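You operate a simulated robot arm through the tools that you are given. There is no shell and no other tool. Be economical: measure what you need, move in short steps, check, and stop when the job is done.

Carry out the task below with a simulated robot arm. There is one attempt and no reset: what you move stays moved.

TASK
Stand the orange parts case beside the black bearing. It goes on the side that lies toward x +0.0, y +1.0 (a direction in the base frame), with about 3 cm between them.
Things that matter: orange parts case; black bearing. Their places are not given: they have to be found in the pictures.

It is judged by the outcome, as a careful person would: the job done as asked, and still so three seconds after it is handed in. It fails if anything else is knocked over, pushed out of place, dropped, spilled or broken.

THE ROBOT
A 7-joint arm with a two-finger parallel gripper, fixed in place. Base frame: the origin is at the foot of the arm, x ahead of it, y to its left, z up; the work surface is at about z = 0. Lengths are in m, angles in degrees, forces in N, time in s.
With the tool pointing down near the work surface it reaches from about 0.22 to 0.58 m from the base axis. Its first joint turns from -66.0 to 66.0 degrees. Payload 2.5 kg.
Tool frame: the origin (TCP) lies between the finger pads and is the grasp point; the fingertips stand 0.023 m ahead of it; z points along the fingers, y is the line along which they close. The gripper opens to 0.094 m. The fingers are 0.038 m wide and 0.01 m thick; the gripper's body (0.054 by 0.096 m) begins 0.039 m behind the TCP.
Orientation is that of the tool frame in the base frame, as a unit quaternion [w, x, y, z]. With the fingers straight down and closing along the base's y, the tool's x points along the base's -x, its y along +y and its z along -z.

THE INTERFACE
- The arm moves only by the tool arm_command. Its argument "deltas" is a list of rows, each an object of numbers (a shift or turn left out is 0, a gripper value left out holds the last): "tx", "ty", "tz": the shift along the base's x, y, z in m; "yaw": the turn about the base's z in degrees; "grip": the closure, from 0 (fully open) to 1 (shut). In form: [{"tx": .., "ty": .., "tz": .., "yaw": .., "grip": ..}, ...]. A call has 1 to 8 rows; each row is the pose to reach, as a shift and turn from the pose commanded when the call began. A row lasts 0.2 s, in which the tool goes at most 0.05 m and 8.6 degrees; a call with a longer step from one row to the next is refused whole, and so is a gripper value outside its range. A pose out of reach is approached as far as the arm can. The call stops where the force on the tool passes 40 N (or 10 N more than at its start, if that is more) or the arm is blocked; 0.2 s more then pass. The fingers move at their own pace (about 0.108 m/s each) and stop on an object; they squeeze with about 43 N. The grip force told is the motor's: it shows also when the fingers shut on nothing. Time passes only in rows, and 0.2 s behind the last, so rows that repeat a pose let the fingers close. It gives the time, the measured TCP pose, the force on the tool (base axes), the opening and the grip force at its end, in the units of the frame above (readings bear some noise).
- Cameras (640 x 400 px; columns grow to the right, rows downward): "scene" is fixed at [0.1377, -0.4331, 0.532]; the picture's right is [0.58, -0.82, 0.00], its down [-0.55, -0.39, -0.74] and it looks along [0.60, 0.42, -0.68] (base axes); focal length 316 px, centre (320, 200). "wrist" rides on the gripper at [-0.039, 0, -0.044] in the tool frame; the picture's right is [0.00, -1.00, 0.00], its down [0.97, 0.00, -0.24] and it looks along [0.24, 0.00, 0.97] (tool axes); focal length 218 px, centre (320, 200).
- capture(camera): a new picture of that camera. No time passes.
- probe_pixels(camera, pixels): for up to 12 pixels [column, row] of the newest picture of that camera ("zoom" is the newest enlarged one), the place [x, y, z] in the base frame of the surface seen there, good to about 0.002 m. No time passes.
- zoom(camera, box): a new picture of the part [left, top, right, bottom] of that camera's present view, enlarged. No time passes.
- job_done(): hands the job in; it is judged then, once.

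Work in short steps. Measure before you move; look again where a grasp or a placing could have gone wrong, and mend it. You have 60 turns and 22 pictures in all, the two below and enlarged ones among them. Open the gripper and draw the arm clear of the work before you hand the job in, unless the task says otherwise; then end with one line.

The tools are called after "Call:" by a JSON object that holds its "fn" and its "kwargs". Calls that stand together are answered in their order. arm_command: Moves the arm, as the interface text tells. Its arguments: {"type":"object","properties":{"deltas":{"type":"array"}},"required":["deltas"]} The other tools are called the same way: capture (camera) takes a picture; probe_pixels (camera, pixels) gives the place of the surface under pixels of a picture; zoom (camera, box) takes an enlarged picture of a part of a camera's view; job_done () hands the job in.

At the start:

```text
time_s: 0.0
ee_pos: [0.3382, -0.0513, 0.2561]
tool_rot: [0.0, 0.0, 1.0, 0.0]
contact_force: [0.1, 0.3, 0.2]
opening: 0.0939
finger_force: 0.1
```

scene: 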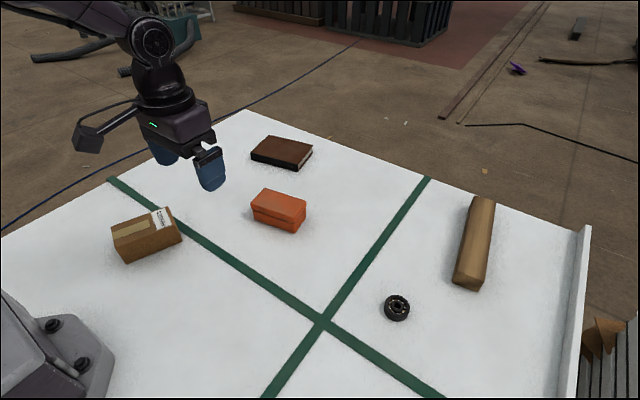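
wrist: 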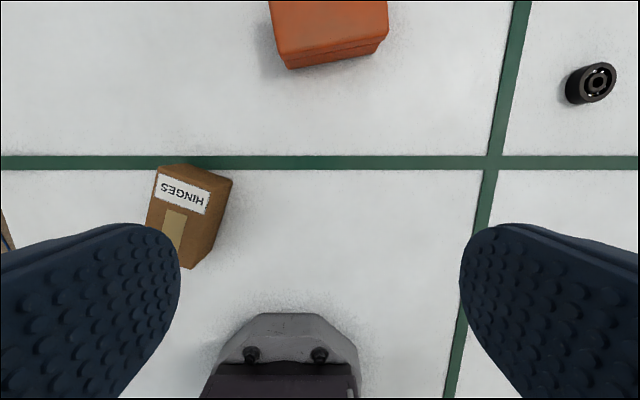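

The orange case is at about (279,209) and the bearing at about (397,308) in the scene. I zoom in on both to measure them.

Call:
{"fn": "zoom", "kwargs": {"camera": "scene", "box": [230, 170, 430, 330]}}

Call:
{"fn": "probe_pixels", "kwargs": {"camera": "scene", "pixels": [[265, 191], [305, 203], [296, 216], [252, 203], [279, 204], [296, 229], [252, 214], [397, 303], [397, 318], [386, 305], [408, 305], [397, 296]]}}

```text
2.50 times, centred on (330, 250) of scene
```

zoom: 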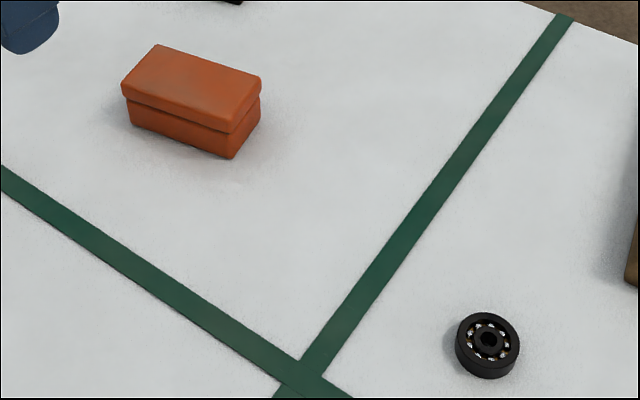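

```text
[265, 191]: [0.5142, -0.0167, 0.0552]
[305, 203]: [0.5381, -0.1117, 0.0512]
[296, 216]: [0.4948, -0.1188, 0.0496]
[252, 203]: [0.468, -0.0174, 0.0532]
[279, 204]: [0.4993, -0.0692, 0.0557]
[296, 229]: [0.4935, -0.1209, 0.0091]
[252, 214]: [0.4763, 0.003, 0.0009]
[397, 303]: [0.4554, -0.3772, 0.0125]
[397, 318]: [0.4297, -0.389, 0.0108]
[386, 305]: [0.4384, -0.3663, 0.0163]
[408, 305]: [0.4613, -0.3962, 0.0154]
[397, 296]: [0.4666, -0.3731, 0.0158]
```

The case stands about 0.10 × 0.045 × 0.055 m, centred near (0.503, -0.067), with its long side about 15° off y. The bearing is near (0.45, -0.382). I move above the case and turn so the fingers close across its short side.

Call:
{"fn": "arm_command", "kwargs": {"deltas": [{"tx": 0.02, "yaw": -8.5}, {"tx": 0.04, "yaw": -17}, {"tx": 0.06, "yaw": -25.5}, {"tx": 0.08, "yaw": -34}, {"tx": 0.1, "yaw": -42.5}, {"tx": 0.12, "yaw": -51}, {"tx": 0.14, "ty": -0.01, "yaw": -59.5}, {"tx": 0.16, "ty": -0.016, "yaw": -68}]}}

Call:
{"fn": "arm_command", "kwargs": {"deltas": [{"tx": 0.004, "tz": -0.03, "yaw": -7}, {"tx": 0.004, "tz": -0.06, "yaw": -7}, {"tx": 0.004, "tz": -0.06, "yaw": -7}]}}

Call:
{"fn": "capture", "kwargs": {"camera": "wrist"}}

```text
time_s: 1.8
ee_pos: [0.497, -0.0682, 0.2571]
tool_rot: [0.0, 0.561, 0.828, -0.001]
contact_force: [1.1, -0.7, 0.2]
opening: 0.0942
finger_force: 0.1
```

```text
time_s: 2.6
ee_pos: [0.5033, -0.0675, 0.1955]
tool_rot: [-0.001, 0.609, 0.793, 0.0]
contact_force: [0.0, 0.7, -0.4]
opening: 0.0939
finger_force: 0.0
```

```text
18 pictures are left
```

wrist: 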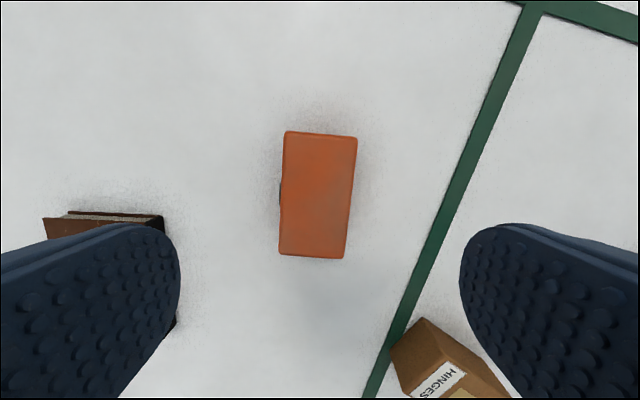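

The case lies well centred between the fingers, leaning a few degrees. I probe its top corners and the neighbouring objects.

Call:
{"fn": "probe_pixels", "kwargs": {"camera": "wrist", "pixels": [[288, 135], [354, 140], [342, 254], [282, 251], [285, 193], [347, 200], [318, 195], [422, 320], [392, 355], [160, 218], [172, 325]]}}

```text
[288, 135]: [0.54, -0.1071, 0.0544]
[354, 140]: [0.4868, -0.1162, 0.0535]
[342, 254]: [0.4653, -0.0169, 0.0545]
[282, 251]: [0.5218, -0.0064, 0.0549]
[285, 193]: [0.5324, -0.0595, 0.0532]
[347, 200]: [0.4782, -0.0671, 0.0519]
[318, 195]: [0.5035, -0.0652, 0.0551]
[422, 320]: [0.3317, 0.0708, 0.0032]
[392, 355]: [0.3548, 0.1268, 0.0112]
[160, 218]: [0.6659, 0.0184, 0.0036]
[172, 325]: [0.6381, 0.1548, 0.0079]
```

The case's centre is (0.5035, -0.062), its long axis about 11° off -y, so I need 4.2° more turn and 6 mm in y. Then I descend to z ≈ 0.032.

Call:
{"fn": "arm_command", "kwargs": {"deltas": [{"ty": 0.006, "tz": -0.03, "yaw": -4.2}, {"ty": 0.006, "tz": -0.07, "yaw": -4.2}, {"ty": 0.006, "tz": -0.1, "yaw": -4.2}, {"ty": 0.006, "tz": -0.13, "yaw": -4.2}, {"ty": 0.006, "tz": -0.15, "yaw": -4.2}, {"ty": 0.006, "tz": -0.164, "yaw": -4.2}, {"ty": 0.006, "tz": -0.164, "yaw": -4.2}]}}

Call:
{"fn": "arm_command", "kwargs": {"deltas": [{"grip": 0.3}, {"grip": 0.6}, {"grip": 1}, {"grip": 1}, {"grip": 1}]}}

```text
time_s: 4.2
ee_pos: [0.5019, -0.0613, 0.0318]
tool_rot: [0.0, 0.637, 0.771, 0.0]
contact_force: [0.4, 0.3, 0.2]
opening: 0.0941
finger_force: 0.0
```

```text
time_s: 5.4
ee_pos: [0.5037, -0.0625, 0.0317]
tool_rot: [0.0, 0.637, 0.771, 0.0]
contact_force: [1.2, 0.1, 0.7]
opening: 0.065
finger_force: 43.3
```

Gripped at 0.065 opening with 43 N. I lift 0.10 m gently and look.

Call:
{"fn": "arm_command", "kwargs": {"deltas": [{"tz": 0.01}, {"tz": 0.03}, {"tz": 0.06}, {"tz": 0.09}, {"tz": 0.1}]}}

Call:
{"fn": "capture", "kwargs": {"camera": "scene"}}

Call:
{"fn": "capture", "kwargs": {"camera": "wrist"}}

```text
time_s: 6.6
ee_pos: [0.5003, -0.0618, 0.131]
tool_rot: [0.0, 0.637, 0.771, 0.0]
contact_force: [-0.6, -0.1, -2.8]
opening: 0.0648
finger_force: 43.2
```

```text
17 pictures are left
```

scene: 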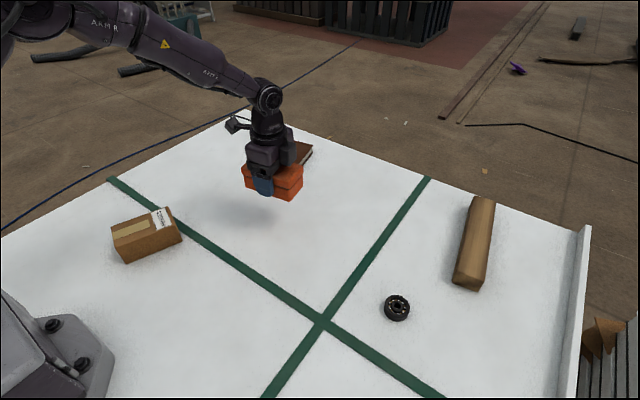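

```text
16 pictures are left
```

wrist: 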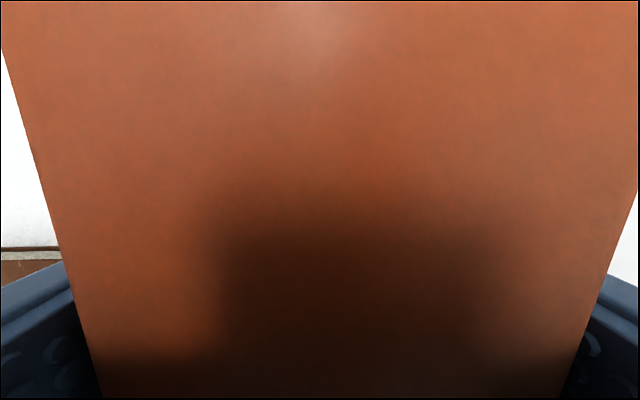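

The case is held level. I measure the bearing's rim and the bar closely before placing.

Call:
{"fn": "zoom", "kwargs": {"camera": "scene", "box": [372, 284, 420, 332]}}

Call:
{"fn": "probe_pixels", "kwargs": {"camera": "scene", "pixels": [[455, 280], [474, 198], [480, 289], [385, 300], [385, 310], [397, 322], [410, 310], [270, 180], [301, 180], [245, 192]]}}

```text
8.33 times, centred on (396, 308) of scene
```

zoom: 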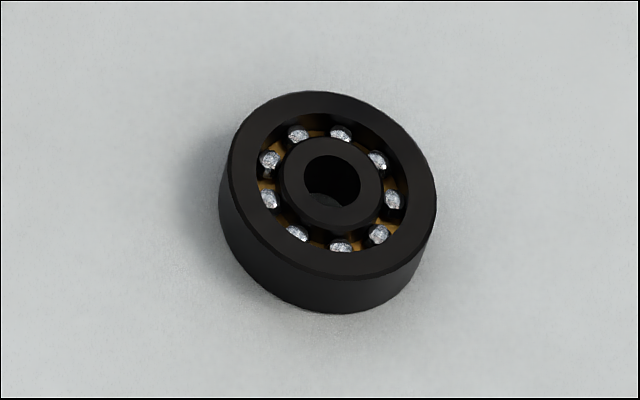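

```text
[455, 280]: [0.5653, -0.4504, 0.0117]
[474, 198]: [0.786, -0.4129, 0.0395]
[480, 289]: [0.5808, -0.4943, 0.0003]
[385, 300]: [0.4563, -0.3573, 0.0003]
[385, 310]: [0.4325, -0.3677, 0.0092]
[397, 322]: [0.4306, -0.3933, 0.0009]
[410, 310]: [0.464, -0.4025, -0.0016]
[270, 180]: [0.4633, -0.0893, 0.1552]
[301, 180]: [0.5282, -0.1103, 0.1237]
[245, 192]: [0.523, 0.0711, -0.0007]
```

Call:
{"fn": "probe_pixels", "kwargs": {"camera": "zoom", "pixels": [[245, 140], [238, 175], [260, 115], [310, 97], [422, 160], [428, 210], [330, 275], [250, 235], [365, 100], [400, 255], [340, 308]]}}

```text
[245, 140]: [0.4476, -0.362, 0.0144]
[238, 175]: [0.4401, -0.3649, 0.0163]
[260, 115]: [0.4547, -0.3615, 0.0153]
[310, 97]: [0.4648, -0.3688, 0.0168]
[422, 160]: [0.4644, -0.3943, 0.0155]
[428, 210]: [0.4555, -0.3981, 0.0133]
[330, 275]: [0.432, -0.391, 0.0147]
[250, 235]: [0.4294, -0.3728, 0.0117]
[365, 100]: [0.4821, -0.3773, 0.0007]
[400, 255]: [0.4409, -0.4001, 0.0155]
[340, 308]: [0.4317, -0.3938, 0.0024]
```

The bearing's centre is (0.448, -0.381) with radius 0.021, so its +y edge is at y ≈ -0.360 and the case's end should come to y ≈ -0.330. With a half length of ~0.053, the TCP target is (0.448, -0.277), turned 10.9° more; I carry it there at height.

Call:
{"fn": "arm_command", "kwargs": {"deltas": [{"tx": -0.007, "ty": -0.027, "yaw": -1.4}, {"tx": -0.014, "ty": -0.056, "yaw": -3}, {"tx": -0.022, "ty": -0.088, "yaw": -4.5}, {"tx": -0.03, "ty": -0.12, "yaw": -6}, {"tx": -0.038, "ty": -0.152, "yaw": -7.5}, {"tx": -0.046, "ty": -0.184, "yaw": -9}, {"tx": -0.052, "ty": -0.206, "yaw": -10.4}, {"tx": -0.055, "ty": -0.2155, "yaw": -10.9}]}}

Call:
{"fn": "arm_command", "kwargs": {"deltas": [{"tz": -0.02}, {"tz": -0.045}, {"tz": -0.065}, {"tz": -0.075}, {"tz": -0.075}]}}

Call:
{"fn": "zoom", "kwargs": {"camera": "scene", "box": [300, 220, 460, 340]}}

Call:
{"fn": "capture", "kwargs": {"camera": "wrist"}}

```text
time_s: 8.4
ee_pos: [0.4465, -0.2776, 0.1329]
tool_rot: [0.0, 0.708, 0.707, 0.0]
contact_force: [-0.7, -0.1, -1.7]
opening: 0.0646
finger_force: 43.2
```

```text
time_s: 9.6
ee_pos: [0.4472, -0.2785, 0.0581]
tool_rot: [0.0, 0.707, 0.707, 0.0]
contact_force: [-0.4, -0.4, -2.5]
opening: 0.0644
finger_force: 42.9
```

```text
3.33 times, centred on (380, 280) of scene
```

zoom: 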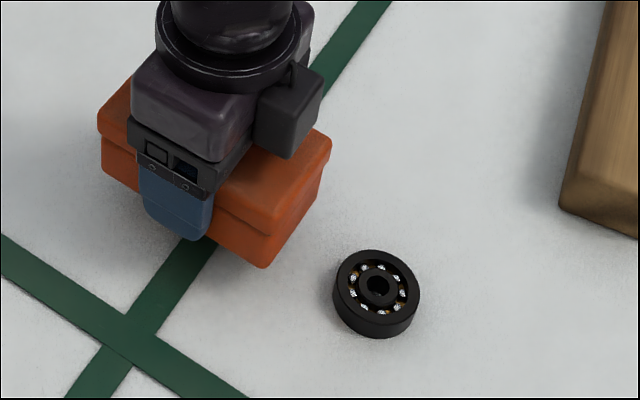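

```text
13 pictures are left
```

wrist: 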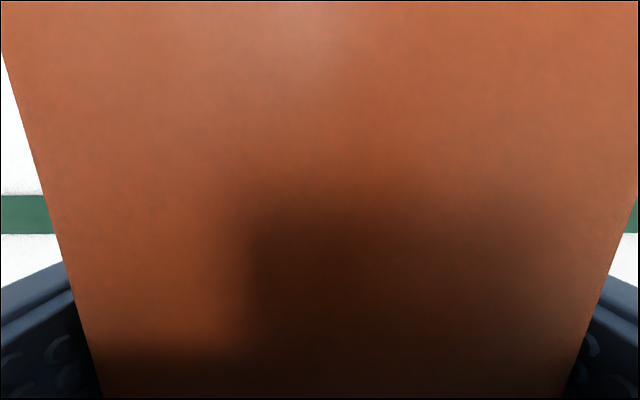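

I check the case's end face facing the bearing directly by probing its edges.

Call:
{"fn": "probe_pixels", "kwargs": {"camera": "zoom", "pixels": [[300, 190], [285, 215], [315, 170], [270, 240], [290, 235], [268, 225], [326, 145], [305, 205], [348, 263], [355, 256]]}}

```text
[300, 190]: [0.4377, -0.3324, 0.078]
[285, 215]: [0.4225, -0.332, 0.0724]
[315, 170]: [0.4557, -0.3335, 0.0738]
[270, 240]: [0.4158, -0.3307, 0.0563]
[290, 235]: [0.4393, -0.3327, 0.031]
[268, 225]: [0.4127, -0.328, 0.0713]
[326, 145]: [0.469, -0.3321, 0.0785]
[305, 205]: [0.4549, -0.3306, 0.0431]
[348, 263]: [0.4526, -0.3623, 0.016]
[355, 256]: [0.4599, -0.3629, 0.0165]
```

The end face is at y ≈ -0.332 and the bearing edge at ≈ -0.361, a gap of ~3 cm and square to it. I lower onto the surface.

Call:
{"fn": "arm_command", "kwargs": {"deltas": [{"ty": 0.001, "tz": -0.01}, {"ty": 0.001, "tz": -0.018}, {"ty": 0.001, "tz": -0.022}, {"ty": 0.001, "tz": -0.0245}, {"ty": 0.001, "tz": -0.0245}]}}

```text
time_s: 10.8
ee_pos: [0.4462, -0.2767, 0.0323]
tool_rot: [-0.001, 0.707, 0.707, 0.001]
contact_force: [1.5, 0.6, -2.9]
opening: 0.0644
finger_force: 42.9
```

The force still shows the case's weight, so it hangs just off the surface; I lower another 1–1.5 mm.

Call:
{"fn": "arm_command", "kwargs": {"deltas": [{"tz": -0.0006}, {"tz": -0.0012}, {"tz": -0.0012}]}}

```text
time_s: 11.6
ee_pos: [0.4477, -0.2765, 0.0323]
tool_rot: [0.001, 0.708, 0.706, 0.0]
contact_force: [-1.8, -1.1, 4.6]
opening: 0.0642
finger_force: 43.0
```

It now rests on the surface (force +4.6 N up). I open and then rise.

Call:
{"fn": "arm_command", "kwargs": {"deltas": [{"grip": 0.8}, {"grip": 0.4}, {"grip": 0}, {"grip": 0}, {"grip": 0}]}}

Call:
{"fn": "arm_command", "kwargs": {"deltas": [{"tz": 0.015}, {"tz": 0.04}, {"tz": 0.08}, {"tz": 0.12}, {"tz": 0.16}, {"tz": 0.18, "ty": 0.04}, {"tz": 0.19, "ty": 0.08}, {"tz": 0.19, "ty": 0.12}]}}

Call:
{"fn": "capture", "kwargs": {"camera": "scene"}}

Call:
{"fn": "zoom", "kwargs": {"camera": "scene", "box": [300, 220, 460, 340]}}

```text
time_s: 12.8
ee_pos: [0.447, -0.2763, 0.0306]
tool_rot: [0.001, 0.707, 0.707, -0.001]
contact_force: [0.3, 0.4, -0.1]
opening: 0.0939
finger_force: 0.1
```

```text
time_s: 14.6
ee_pos: [0.4469, -0.1544, 0.2216]
tool_rot: [0.0, 0.708, 0.706, 0.0]
contact_force: [0.0, -0.6, 0.8]
opening: 0.0941
finger_force: 0.0
```

```text
12 pictures are left
```

scene: 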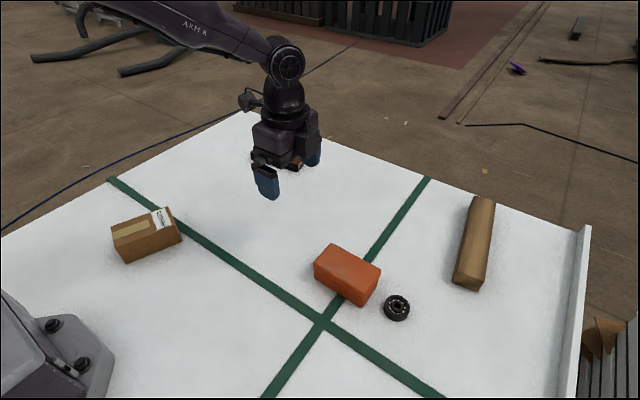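

```text
3.33 times, centred on (380, 280) of scene
```

zoom: 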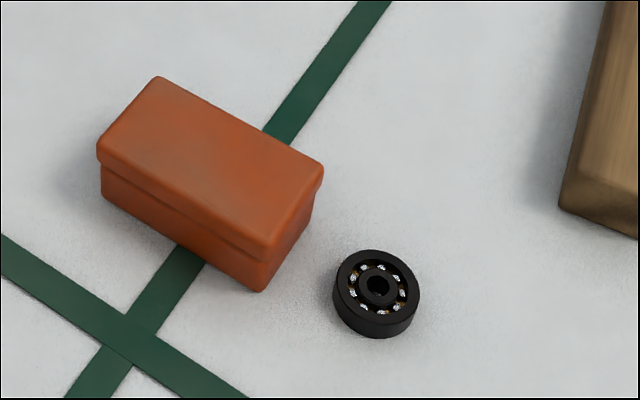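

The case stands upright beside the bearing. I check the gap once more.

Call:
{"fn": "probe_pixels", "kwargs": {"camera": "zoom", "pixels": [[285, 240], [295, 225], [268, 265], [310, 195], [268, 245], [318, 180], [348, 263], [355, 256], [340, 285], [160, 80], [102, 150]]}}

```text
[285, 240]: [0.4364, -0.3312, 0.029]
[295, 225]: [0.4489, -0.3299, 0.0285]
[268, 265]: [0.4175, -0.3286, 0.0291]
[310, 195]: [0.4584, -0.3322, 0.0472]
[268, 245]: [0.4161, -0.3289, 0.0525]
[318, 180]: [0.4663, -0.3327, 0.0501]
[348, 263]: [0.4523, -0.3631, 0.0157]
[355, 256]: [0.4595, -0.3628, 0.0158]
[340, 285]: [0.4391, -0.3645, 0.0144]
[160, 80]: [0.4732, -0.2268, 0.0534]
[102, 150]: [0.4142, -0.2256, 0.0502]
```

The gap is about 3 cm (face at y ≈ -0.331, bearing edge ≈ -0.361), nothing else has moved, and the arm is clear.

Call:
{"fn": "job_done", "kwargs": {}}

```text
The job is handed in.
```

The orange parts case now stands upright on the +y side of the black bearing, with a gap of about 3 cm, and the gripper is open and clear of the work.
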